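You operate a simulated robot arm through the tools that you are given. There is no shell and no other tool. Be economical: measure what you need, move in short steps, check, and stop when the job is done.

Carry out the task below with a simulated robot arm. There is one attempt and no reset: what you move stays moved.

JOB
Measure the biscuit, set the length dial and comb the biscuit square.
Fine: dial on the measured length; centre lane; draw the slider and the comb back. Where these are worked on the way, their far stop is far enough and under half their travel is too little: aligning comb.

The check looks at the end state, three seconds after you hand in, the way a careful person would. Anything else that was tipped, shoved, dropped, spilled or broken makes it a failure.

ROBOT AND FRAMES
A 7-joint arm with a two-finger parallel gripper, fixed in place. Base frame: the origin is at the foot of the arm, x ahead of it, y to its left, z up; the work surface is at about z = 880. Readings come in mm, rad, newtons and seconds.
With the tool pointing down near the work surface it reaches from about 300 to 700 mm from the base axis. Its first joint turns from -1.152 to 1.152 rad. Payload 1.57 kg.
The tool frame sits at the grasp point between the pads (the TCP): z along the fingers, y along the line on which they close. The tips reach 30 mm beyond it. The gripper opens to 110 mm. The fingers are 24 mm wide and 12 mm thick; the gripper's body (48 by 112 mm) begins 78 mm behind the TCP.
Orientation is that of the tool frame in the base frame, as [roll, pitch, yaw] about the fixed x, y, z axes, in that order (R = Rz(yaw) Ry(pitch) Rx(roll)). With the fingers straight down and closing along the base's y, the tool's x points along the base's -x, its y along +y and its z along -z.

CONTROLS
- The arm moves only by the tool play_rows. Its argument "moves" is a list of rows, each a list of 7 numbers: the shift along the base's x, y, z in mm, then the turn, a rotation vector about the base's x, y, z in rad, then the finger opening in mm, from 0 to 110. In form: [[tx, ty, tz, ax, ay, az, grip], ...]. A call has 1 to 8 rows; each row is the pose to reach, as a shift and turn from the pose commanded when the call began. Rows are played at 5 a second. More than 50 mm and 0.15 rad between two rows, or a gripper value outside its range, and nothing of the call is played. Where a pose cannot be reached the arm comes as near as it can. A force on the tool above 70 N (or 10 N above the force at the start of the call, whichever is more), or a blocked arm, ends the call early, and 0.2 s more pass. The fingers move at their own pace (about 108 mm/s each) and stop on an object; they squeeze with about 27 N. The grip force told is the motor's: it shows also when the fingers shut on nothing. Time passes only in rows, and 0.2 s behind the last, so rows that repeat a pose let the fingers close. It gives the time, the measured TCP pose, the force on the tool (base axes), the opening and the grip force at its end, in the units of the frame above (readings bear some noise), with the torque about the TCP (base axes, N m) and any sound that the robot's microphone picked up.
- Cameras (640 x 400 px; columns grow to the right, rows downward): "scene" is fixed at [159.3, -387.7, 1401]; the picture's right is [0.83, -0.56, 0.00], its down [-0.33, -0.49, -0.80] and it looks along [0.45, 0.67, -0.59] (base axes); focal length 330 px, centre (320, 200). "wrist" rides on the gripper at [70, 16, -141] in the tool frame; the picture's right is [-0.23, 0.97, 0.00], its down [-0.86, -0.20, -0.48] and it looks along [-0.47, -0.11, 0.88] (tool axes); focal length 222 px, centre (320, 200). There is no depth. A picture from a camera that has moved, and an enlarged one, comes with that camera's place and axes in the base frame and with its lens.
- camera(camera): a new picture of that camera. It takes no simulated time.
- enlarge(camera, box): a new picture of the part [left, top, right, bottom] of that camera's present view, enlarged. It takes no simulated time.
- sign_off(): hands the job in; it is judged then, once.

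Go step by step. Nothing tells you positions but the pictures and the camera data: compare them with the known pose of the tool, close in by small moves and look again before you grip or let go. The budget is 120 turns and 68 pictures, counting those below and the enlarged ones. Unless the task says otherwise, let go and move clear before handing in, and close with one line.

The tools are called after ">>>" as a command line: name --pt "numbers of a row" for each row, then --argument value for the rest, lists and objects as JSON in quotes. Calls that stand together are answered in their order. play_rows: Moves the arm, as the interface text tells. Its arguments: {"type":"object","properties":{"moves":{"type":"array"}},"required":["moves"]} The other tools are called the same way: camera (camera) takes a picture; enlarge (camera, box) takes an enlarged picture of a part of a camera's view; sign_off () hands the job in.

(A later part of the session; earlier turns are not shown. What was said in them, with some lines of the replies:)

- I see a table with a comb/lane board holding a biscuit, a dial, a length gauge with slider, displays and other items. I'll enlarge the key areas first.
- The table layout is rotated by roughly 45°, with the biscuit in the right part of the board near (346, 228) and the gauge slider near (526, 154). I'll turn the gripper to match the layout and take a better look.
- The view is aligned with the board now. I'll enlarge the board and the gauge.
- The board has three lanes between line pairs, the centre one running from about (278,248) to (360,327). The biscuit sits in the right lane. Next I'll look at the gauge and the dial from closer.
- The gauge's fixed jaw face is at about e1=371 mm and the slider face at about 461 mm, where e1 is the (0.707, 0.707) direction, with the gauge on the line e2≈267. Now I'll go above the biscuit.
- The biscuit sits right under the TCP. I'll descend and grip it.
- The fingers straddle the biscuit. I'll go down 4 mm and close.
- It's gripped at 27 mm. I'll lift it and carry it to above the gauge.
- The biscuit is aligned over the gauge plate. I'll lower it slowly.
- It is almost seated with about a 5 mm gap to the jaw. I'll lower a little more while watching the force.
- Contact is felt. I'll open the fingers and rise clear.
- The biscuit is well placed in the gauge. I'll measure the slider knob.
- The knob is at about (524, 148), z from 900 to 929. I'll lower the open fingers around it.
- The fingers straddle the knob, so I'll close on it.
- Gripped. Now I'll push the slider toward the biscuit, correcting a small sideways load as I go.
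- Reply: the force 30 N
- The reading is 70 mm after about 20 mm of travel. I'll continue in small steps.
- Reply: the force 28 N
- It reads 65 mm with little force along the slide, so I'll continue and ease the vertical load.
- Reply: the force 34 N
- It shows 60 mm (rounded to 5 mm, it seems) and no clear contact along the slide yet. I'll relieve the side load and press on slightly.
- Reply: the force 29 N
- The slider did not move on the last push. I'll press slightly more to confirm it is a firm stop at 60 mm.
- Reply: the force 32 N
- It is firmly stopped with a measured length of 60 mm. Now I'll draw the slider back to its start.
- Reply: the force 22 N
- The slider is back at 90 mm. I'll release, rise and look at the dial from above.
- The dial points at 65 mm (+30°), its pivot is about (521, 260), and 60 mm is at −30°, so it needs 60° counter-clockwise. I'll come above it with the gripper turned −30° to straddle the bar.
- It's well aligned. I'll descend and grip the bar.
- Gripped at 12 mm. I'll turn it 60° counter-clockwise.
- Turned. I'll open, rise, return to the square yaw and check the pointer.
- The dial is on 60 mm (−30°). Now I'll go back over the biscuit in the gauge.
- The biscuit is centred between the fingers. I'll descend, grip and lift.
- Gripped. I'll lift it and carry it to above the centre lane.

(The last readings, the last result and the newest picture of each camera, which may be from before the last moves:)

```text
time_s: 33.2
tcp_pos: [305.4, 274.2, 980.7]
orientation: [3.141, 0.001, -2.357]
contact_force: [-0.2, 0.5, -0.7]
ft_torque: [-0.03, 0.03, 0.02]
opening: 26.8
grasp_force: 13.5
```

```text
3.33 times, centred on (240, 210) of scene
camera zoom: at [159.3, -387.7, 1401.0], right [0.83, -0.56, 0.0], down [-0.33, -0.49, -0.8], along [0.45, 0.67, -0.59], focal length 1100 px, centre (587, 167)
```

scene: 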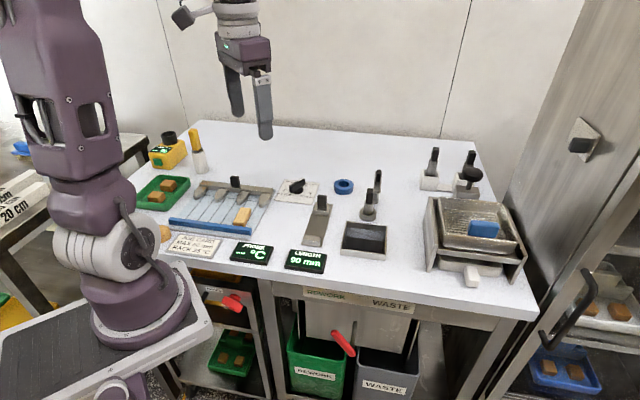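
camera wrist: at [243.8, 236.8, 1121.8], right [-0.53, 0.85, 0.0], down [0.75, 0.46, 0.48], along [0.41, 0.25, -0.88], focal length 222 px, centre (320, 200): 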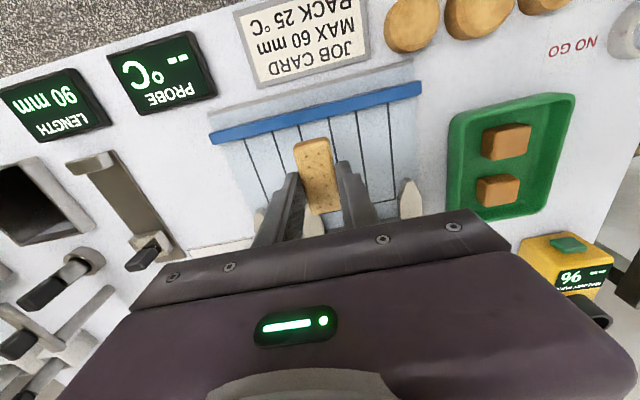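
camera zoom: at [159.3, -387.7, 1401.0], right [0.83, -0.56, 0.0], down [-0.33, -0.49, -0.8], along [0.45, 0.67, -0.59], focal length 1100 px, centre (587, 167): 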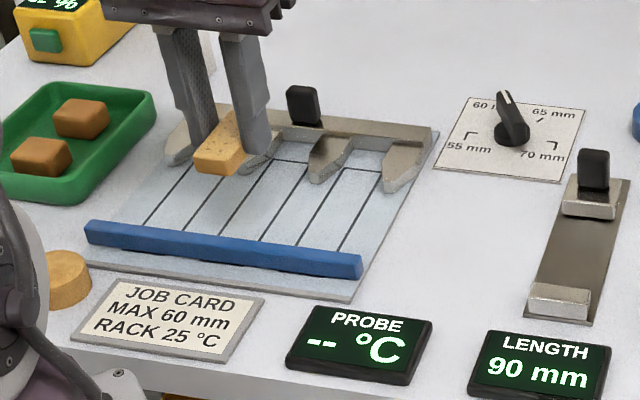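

It's positioned over the centre lane with about 8 mm to the fence. I'll lower it to near contact and check.

>>> play_rows --pt "0 0 -25 0 0 0 15" --pt "0 0 -45 0 0 0 15" --pt "0 0 -57 0 0 0 15" --pt "0 0 -62 0 0 0 15" --pt "0 0 -62 0 0 0 15"

>>> enlarge --camera "wrist" --box '[220, 60, 420, 230]'

>>> enlarge --camera "scene" --box '[180, 170, 270, 250]'

```text
time_s: 34.4
tcp_pos: [303.9, 273.8, 920.2]
orientation: [-3.141, 0.001, -2.355]
contact_force: [-0.3, -0.2, 0.4]
ft_torque: [0.01, 0.0, 0.02]
opening: 27.0
grasp_force: 13.8
```

```text
2.35 times, centred on (320, 145) of wrist
camera zoom: at [243.2, 235.7, 1061.1], right [-0.53, 0.85, 0.0], down [0.75, 0.46, 0.48], along [0.41, 0.25, -0.88], focal length 523 px, centre (320, 329)
```

zoom: 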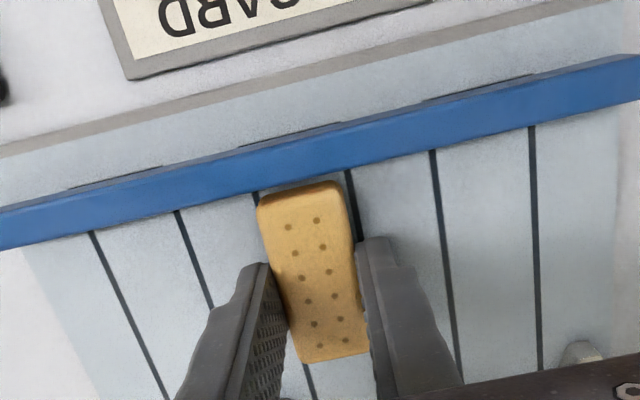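

```text
5.00 times, centred on (225, 210) of scene
camera zoom: at [159.3, -387.7, 1401.0], right [0.83, -0.56, 0.0], down [-0.33, -0.49, -0.8], along [0.45, 0.67, -0.59], focal length 1649 px, centre (795, 150)
```

zoom: 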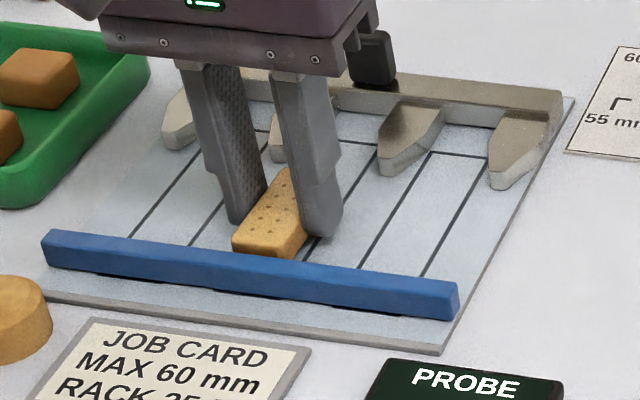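

The biscuit is within the centre lane lines. I'll lower to contact.

>>> play_rows --pt "-0.5 0.5 -2 0 0 0 15" --pt "-0.5 0.5 -4 0 0 0 15"

```text
time_s: 35.0
tcp_pos: [303.0, 275.1, 916.0]
orientation: [3.141, 0.0, -2.356]
contact_force: [-0.7, 0.6, 4.2]
ft_torque: [0.0, 0.07, -0.05]
opening: 26.9
grasp_force: 13.9
```

Light contact. I'll release and rise, backing off to view the comb.

>>> play_rows --pt "0 0 0 0 0 0 30" --pt "0 0 0 0 0 0 45" --pt "0 0 0 0 0 0 50" --pt "0 0 30 0 0 0 50" --pt "0 0 65 0 0 0 50" --pt "10 10 100 0 0 0 50" --pt "28 28 120 0 0 0 50" --pt "28 28 120 0 0 0 50"

>>> camera --camera "wrist"

```text
time_s: 36.8
tcp_pos: [332.6, 303.6, 1038.4]
orientation: [-3.14, 0.0, -2.356]
contact_force: [-0.2, 0.2, 0.4]
ft_torque: [-0.02, -0.02, -0.01]
opening: 50.1
grasp_force: 0.0
```

```text
23 pictures are left
camera wrist: at [271.4, 264.5, 1177.9], right [-0.53, 0.85, 0.0], down [0.75, 0.46, 0.48], along [0.41, 0.25, -0.88], focal length 222 px, centre (320, 200)
```

wrist: 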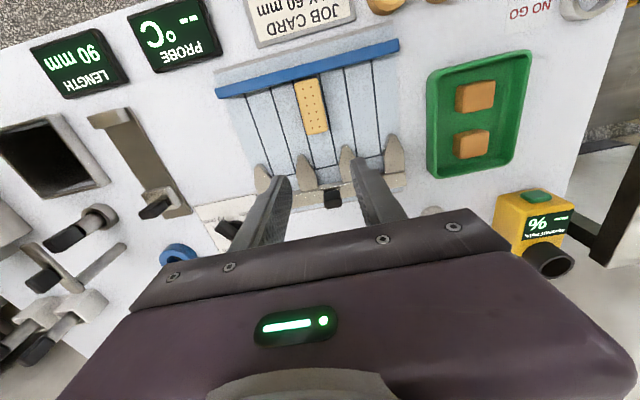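

>>> enlarge --camera "wrist" --box '[210, 40, 420, 220]'

>>> enlarge --camera "scene" --box '[180, 165, 280, 250]'

```text
2.22 times, centred on (315, 130) of wrist
camera zoom: at [271.4, 264.5, 1177.9], right [-0.53, 0.85, 0.0], down [0.75, 0.46, 0.48], along [0.41, 0.25, -0.88], focal length 494 px, centre (331, 356)
```

zoom: 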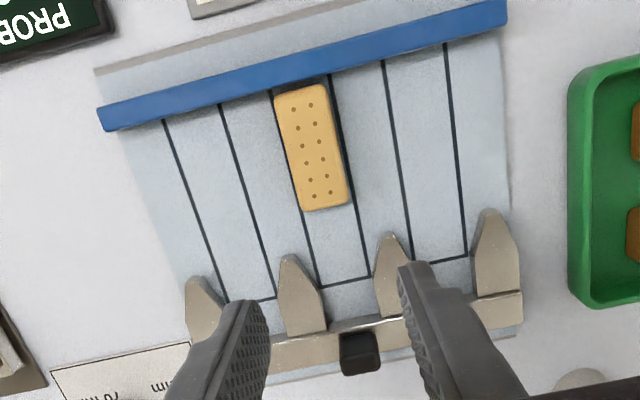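

```text
4.71 times, centred on (230, 208) of scene
camera zoom: at [159.3, -387.7, 1401.0], right [0.83, -0.56, 0.0], down [-0.33, -0.49, -0.8], along [0.45, 0.67, -0.59], focal length 1552 px, centre (744, 165)
```

zoom: 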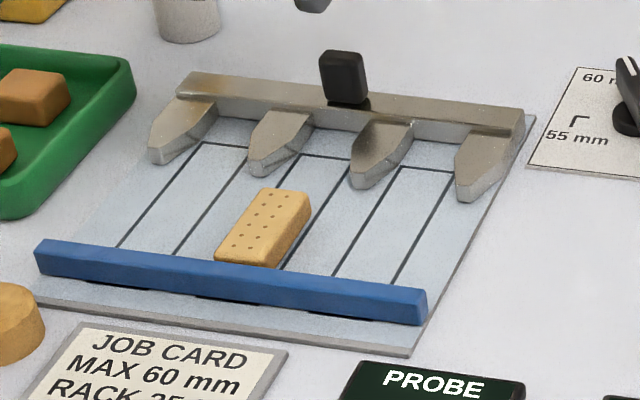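

The biscuit lies in the centre lane. The comb handle is at about (380, 349), z from 903 to 934, so I'll go over it.

>>> play_rows --pt "16 16 -5 0 0 0 54" --pt "33 32 -15 0 0 0 54" --pt "49 48 -30 0 0 0 54" --pt "49 48 -60 0 0 0 54" --pt "49 48 -85 0 0 0 54" --pt "49 48 -85 0 0 0 54"

>>> camera --camera "wrist"

>>> enlarge --camera "scene" --box '[180, 140, 280, 240]'

```text
time_s: 38.2
tcp_pos: [381.5, 349.5, 950.5]
orientation: [3.14, 0.0, -2.356]
contact_force: [-0.5, -0.2, 0.2]
ft_torque: [0.01, -0.03, 0.01]
opening: 53.9
grasp_force: 0.0
```

```text
20 pictures are left
camera wrist: at [320.4, 310.9, 1090.8], right [-0.53, 0.85, 0.0], down [0.75, 0.46, 0.48], along [0.41, 0.25, -0.88], focal length 222 px, centre (320, 200)
```

wrist: 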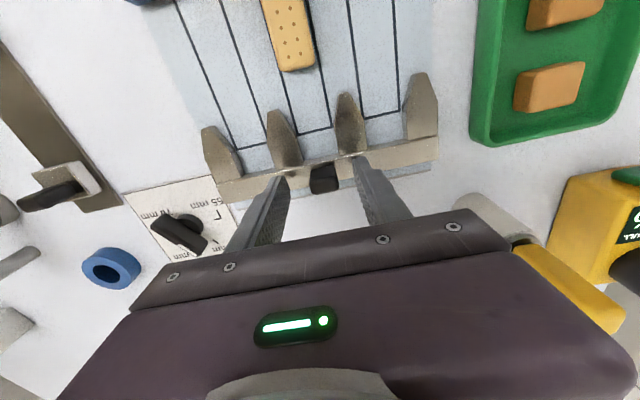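

```text
4.00 times, centred on (230, 190) of scene
camera zoom: at [159.3, -387.7, 1401.0], right [0.83, -0.56, 0.0], down [-0.33, -0.49, -0.8], along [0.45, 0.67, -0.59], focal length 1319 px, centre (680, 240)
```

zoom: 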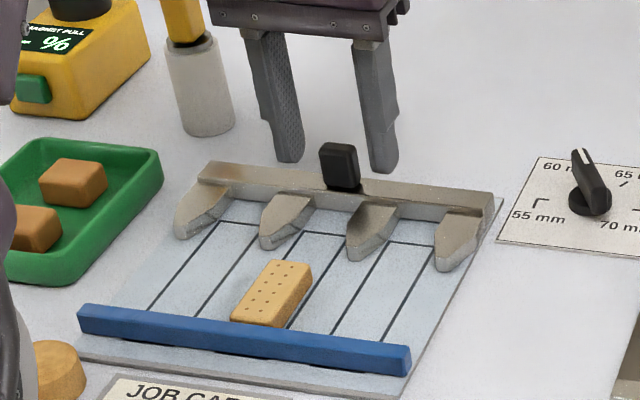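

Aligned. I'll descend 12 mm and close on the handle.

>>> play_rows --pt "0 0 -6 0 0 0 54" --pt "0 0 -12 0 0 0 54" --pt "0 0 -12 0 0 0 35" --pt "0 0 -12 0 0 0 15" --pt "0 0 -12 0 0 0 15" --pt "0 0 -12 0 0 0 15"

```text
time_s: 39.6
tcp_pos: [379.2, 351.2, 937.4]
orientation: [3.14, -0.001, -2.354]
contact_force: [-14.6, 14.3, -6.0]
ft_torque: [0.6, -0.25, 0.12]
opening: 23.6
grasp_force: 35.9
```

Gripped. I'll push the comb toward the fence, correcting the slight sideways load.

>>> play_rows --pt "-1.3 1.3 0 0 0 0 15" --pt "-4.8 -2.2 0 0 0 0 15" --pt "-8.3 -5.7 0 0 0 0 15" --pt "-11.8 -9.2 0 0 0 0 15" --pt "-15.3 -12.7 0 0 0 0 15" --pt "-18.8 -16.2 0 0 0 0 15" --pt "-21.3 -18.7 0 0 0 0 15"

>>> enlarge --camera "scene" --box '[180, 150, 280, 250]'

```text
time_s: 41.2
tcp_pos: [358.8, 330.2, 939.2]
orientation: [-3.14, -0.002, -2.358]
contact_force: [-1.0, 4.3, -31.1]
ft_torque: [-0.06, 0.25, 0.04]
opening: 24.1
grasp_force: 35.9
```

```text
4.00 times, centred on (230, 200) of scene
camera zoom: at [159.7, -387.3, 1401.1], right [0.83, -0.56, 0.0], down [-0.33, -0.49, -0.8], along [0.45, 0.67, -0.6], focal length 1319 px, centre (680, 200)
```

zoom: 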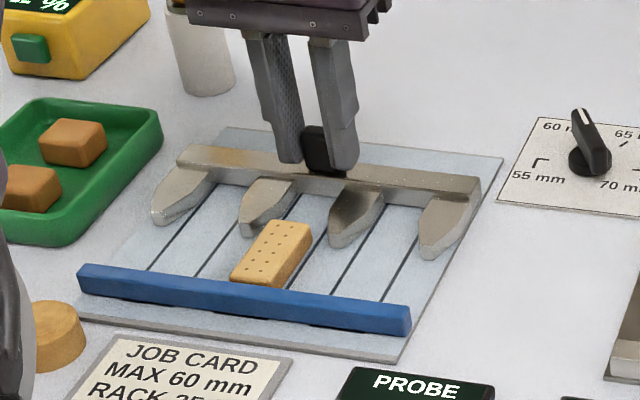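

It moved about 29 mm freely. I'll lower slightly to cancel the vertical pull and continue.

>>> play_rows --pt "-2 -2 -1.2 0 0 0 15" --pt "-5 -5 -1.2 0 0 0 15" --pt "-8 -8 -1.2 0 0 0 15" --pt "-11 -11 -1.2 0 0 0 15" --pt "-14 -14 -1.2 0 0 0 15" --pt "-17 -17 -1.2 0 0 0 15"

>>> enlarge --camera "scene" --box '[180, 150, 280, 250]'

```text
time_s: 42.6
tcp_pos: [342.4, 314.1, 937.2]
orientation: [3.142, 0.006, -2.355]
contact_force: [4.4, -2.5, 30.7]
ft_torque: [0.15, -0.34, 0.0]
opening: 24.0
grasp_force: 35.7
```

```text
4.00 times, centred on (230, 200) of scene
camera zoom: at [159.1, -388.1, 1400.9], right [0.83, -0.56, 0.0], down [-0.33, -0.49, -0.8], along [0.45, 0.67, -0.59], focal length 1319 px, centre (680, 200)
```

zoom: 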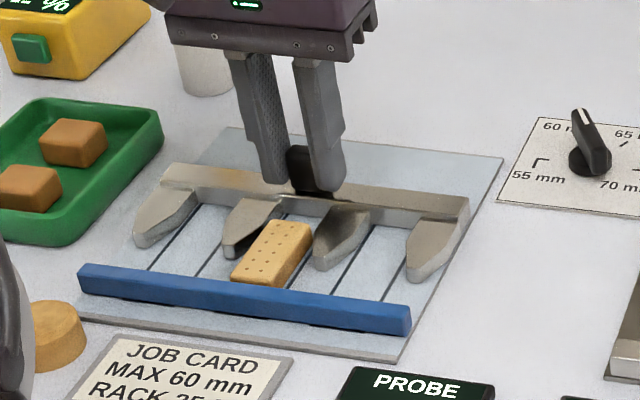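

About 52 mm now and still free. I'll continue until the stop.

>>> play_rows --pt "-2 -2 0.6 0 0 0 15" --pt "-4 -4 0.6 0 0 0 15" --pt "-6 -6 0.6 0 0 0 15" --pt "-8 -8 0.6 0 0 0 15" --pt "-10 -10 0.6 0 0 0 15"

>>> enlarge --camera "scene" --box '[180, 150, 280, 250]'

```text
time_s: 43.8
tcp_pos: [331.2, 303.2, 936.3]
orientation: [-3.141, -0.002, -2.357]
contact_force: [0.3, 1.3, 3.2]
ft_torque: [0.06, -0.03, 0.08]
opening: 23.6
grasp_force: 35.7
```

```text
4.00 times, centred on (230, 200) of scene
camera zoom: at [159.3, -387.7, 1401.0], right [0.83, -0.56, 0.0], down [-0.33, -0.49, -0.8], along [0.45, 0.67, -0.59], focal length 1319 px, centre (680, 200)
```

zoom: 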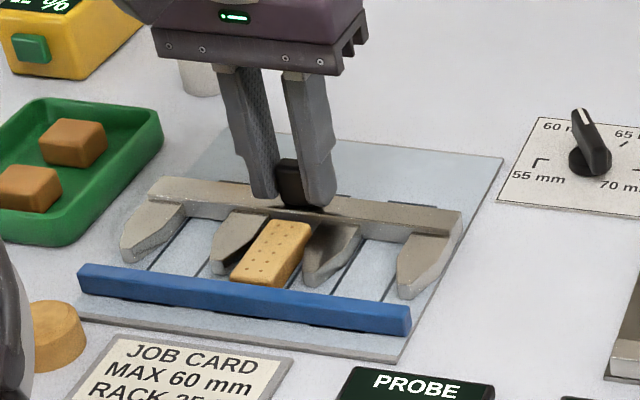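

About 67 mm now with the bar near the biscuit's end. I'll go on gently.

>>> play_rows --pt "-1.4 -1.4 0 0 0 0 15" --pt "-2.8 -2.8 0 0 0 0 15" --pt "-4.2 -4.2 0 0 0 0 15" --pt "-5.6 -5.6 0 0 0 0 15" --pt "-5.6 -5.6 0 0 0 0 15"

>>> enlarge --camera "scene" --box '[190, 180, 270, 240]'

```text
time_s: 45.0
tcp_pos: [327.1, 298.1, 937.4]
orientation: [3.141, 0.003, -2.356]
contact_force: [-2.0, 3.1, 14.1]
ft_torque: [-0.1, 0.07, -0.07]
opening: 23.9
grasp_force: 35.5
```

```text
6.67 times, centred on (230, 210) of scene
camera zoom: at [159.2, -387.8, 1401.0], right [0.83, -0.56, 0.0], down [-0.33, -0.49, -0.8], along [0.45, 0.67, -0.59], focal length 2199 px, centre (920, 133)
```

zoom: 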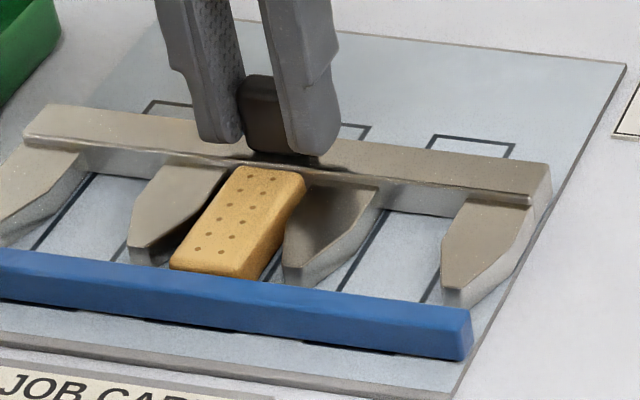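

No stop yet; I'll take another small step and check the force.

>>> play_rows --pt "-1 -1 0 0 0 0 15" --pt "-2 -2 0 0 0 0 15" --pt "-3 -3 0 0 0 0 15" --pt "-4 -4 0 0 0 0 15" --pt "-4 -4 0 0 0 0 15"

```text
time_s: 46.2
tcp_pos: [323.0, 295.7, 937.0]
orientation: [3.14, 0.004, -2.357]
contact_force: [23.5, 18.8, -6.2]
ft_torque: [0.26, -0.6, 0.02]
opening: 24.0
grasp_force: 35.9
```

A firm stop appears after about 79 mm, so I'll look.

>>> enlarge --camera "scene" --box '[190, 180, 270, 240]'

```text
6.67 times, centred on (230, 210) of scene
camera zoom: at [160.0, -387.2, 1401.0], right [0.83, -0.56, 0.0], down [-0.33, -0.49, -0.8], along [0.45, 0.67, -0.6], focal length 2199 px, centre (920, 133)
```

zoom: 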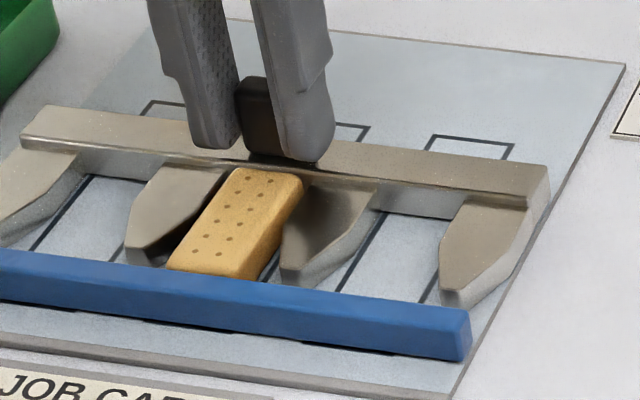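

The comb is at its far stop with the biscuit pushed square. Now I'll draw the comb back.

>>> play_rows --pt "4 4 0 0 0 0 15" --pt "11 11 0 0 0 0 15" --pt "18 18 0 0 0 0 15" --pt "25 25 0 0 0 0 15" --pt "32 32 0 0 0 0 15" --pt "39 39 0 0 0 0 15" --pt "46 46 0 0 0 0 15" --pt "52 52 0 0 0 0 15"

>>> enlarge --camera "scene" --box '[180, 150, 280, 250]'

```text
time_s: 48.0
tcp_pos: [374.5, 346.2, 937.8]
orientation: [3.142, 0.0, -2.356]
contact_force: [-3.7, 1.4, 0.0]
ft_torque: [0.55, -0.46, 0.18]
opening: 23.7
grasp_force: 35.7
```

```text
4.00 times, centred on (230, 200) of scene
camera zoom: at [159.2, -387.7, 1401.0], right [0.83, -0.56, 0.0], down [-0.33, -0.49, -0.8], along [0.45, 0.67, -0.59], focal length 1319 px, centre (680, 200)
```

zoom: 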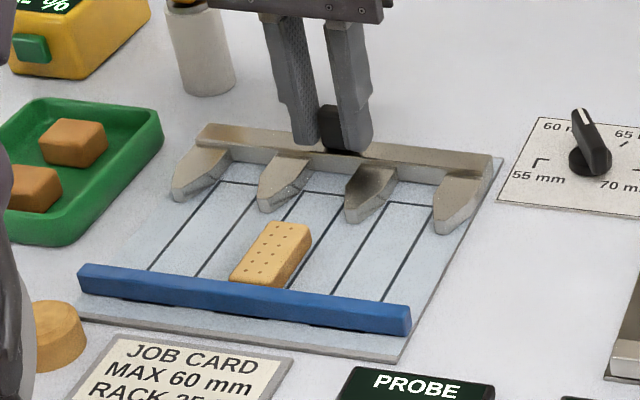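

Almost home; a few more millimetres to the back stop.

>>> play_rows --pt "2 2 0 0 0 0 15" --pt "4 4 0 0 0 0 15" --pt "5.5 5.5 0 0 0 0 15" --pt "6.5 6.5 0 0 0 0 15" --pt "6.5 6.5 0 0 0 0 15"

```text
time_s: 49.2
tcp_pos: [379.5, 350.4, 936.7]
orientation: [-3.139, -0.007, -2.356]
contact_force: [-22.1, -21.0, -0.5]
ft_torque: [-0.31, 0.51, 0.04]
opening: 23.9
grasp_force: 35.7
```

Firm back stop reached. I'll relax, release, rise clear and take a final look.

>>> play_rows --pt "-0.7 -0.7 0 0 0 0 25" --pt "-0.7 -0.7 0 0 0 0 45" --pt "-0.7 -0.7 0 0 0 0 54" --pt "0 0 35 0 0 0 54" --pt "0 0 75 0 0 0 54" --pt "-20 -20 115 0 0 0 54" --pt "-45 -45 140 0 0 0 54" --pt "-45 -45 140 0 0 0 54"

>>> enlarge --camera "wrist" --box '[210, 30, 430, 220]'

>>> enlarge --camera "scene" --box '[150, 130, 390, 280]'

```text
time_s: 51.0
tcp_pos: [336.7, 306.3, 1077.1]
orientation: [3.141, -0.001, -2.356]
contact_force: [0.7, -0.6, -0.5]
ft_torque: [0.0, 0.03, -0.02]
opening: 53.7
grasp_force: 0.1
```

```text
2.11 times, centred on (320, 125) of wrist
camera zoom: at [277.1, 268.6, 1218.3], right [-0.53, 0.85, 0.0], down [0.75, 0.46, 0.48], along [0.41, 0.25, -0.88], focal length 468 px, centre (320, 358)
```

zoom: 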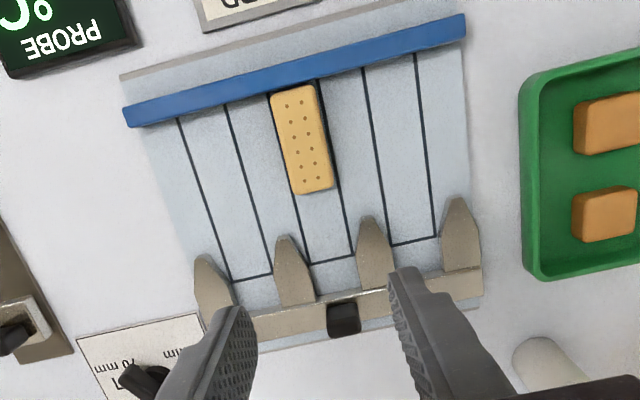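

```text
2.67 times, centred on (270, 205) of scene
camera zoom: at [159.3, -387.7, 1401.0], right [0.83, -0.56, 0.0], down [-0.33, -0.49, -0.8], along [0.45, 0.67, -0.59], focal length 880 px, centre (453, 187)
```

zoom: 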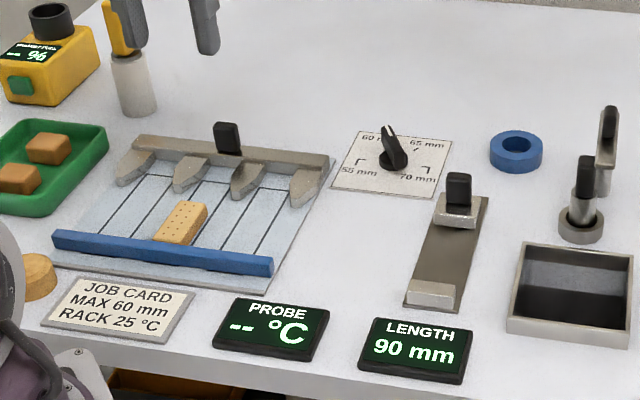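

The biscuit lies square in the centre lane, the dial is on 60 mm, and the slider and comb are both drawn back. The arm is clear, so I'm handing in.

>>> sign_off

```text
The job is handed in.
```

The biscuit measured 60 mm, the dial is set to 60 mm, the biscuit is combed square in the centre lane, and the slider and comb are drawn back; the job is handed in.
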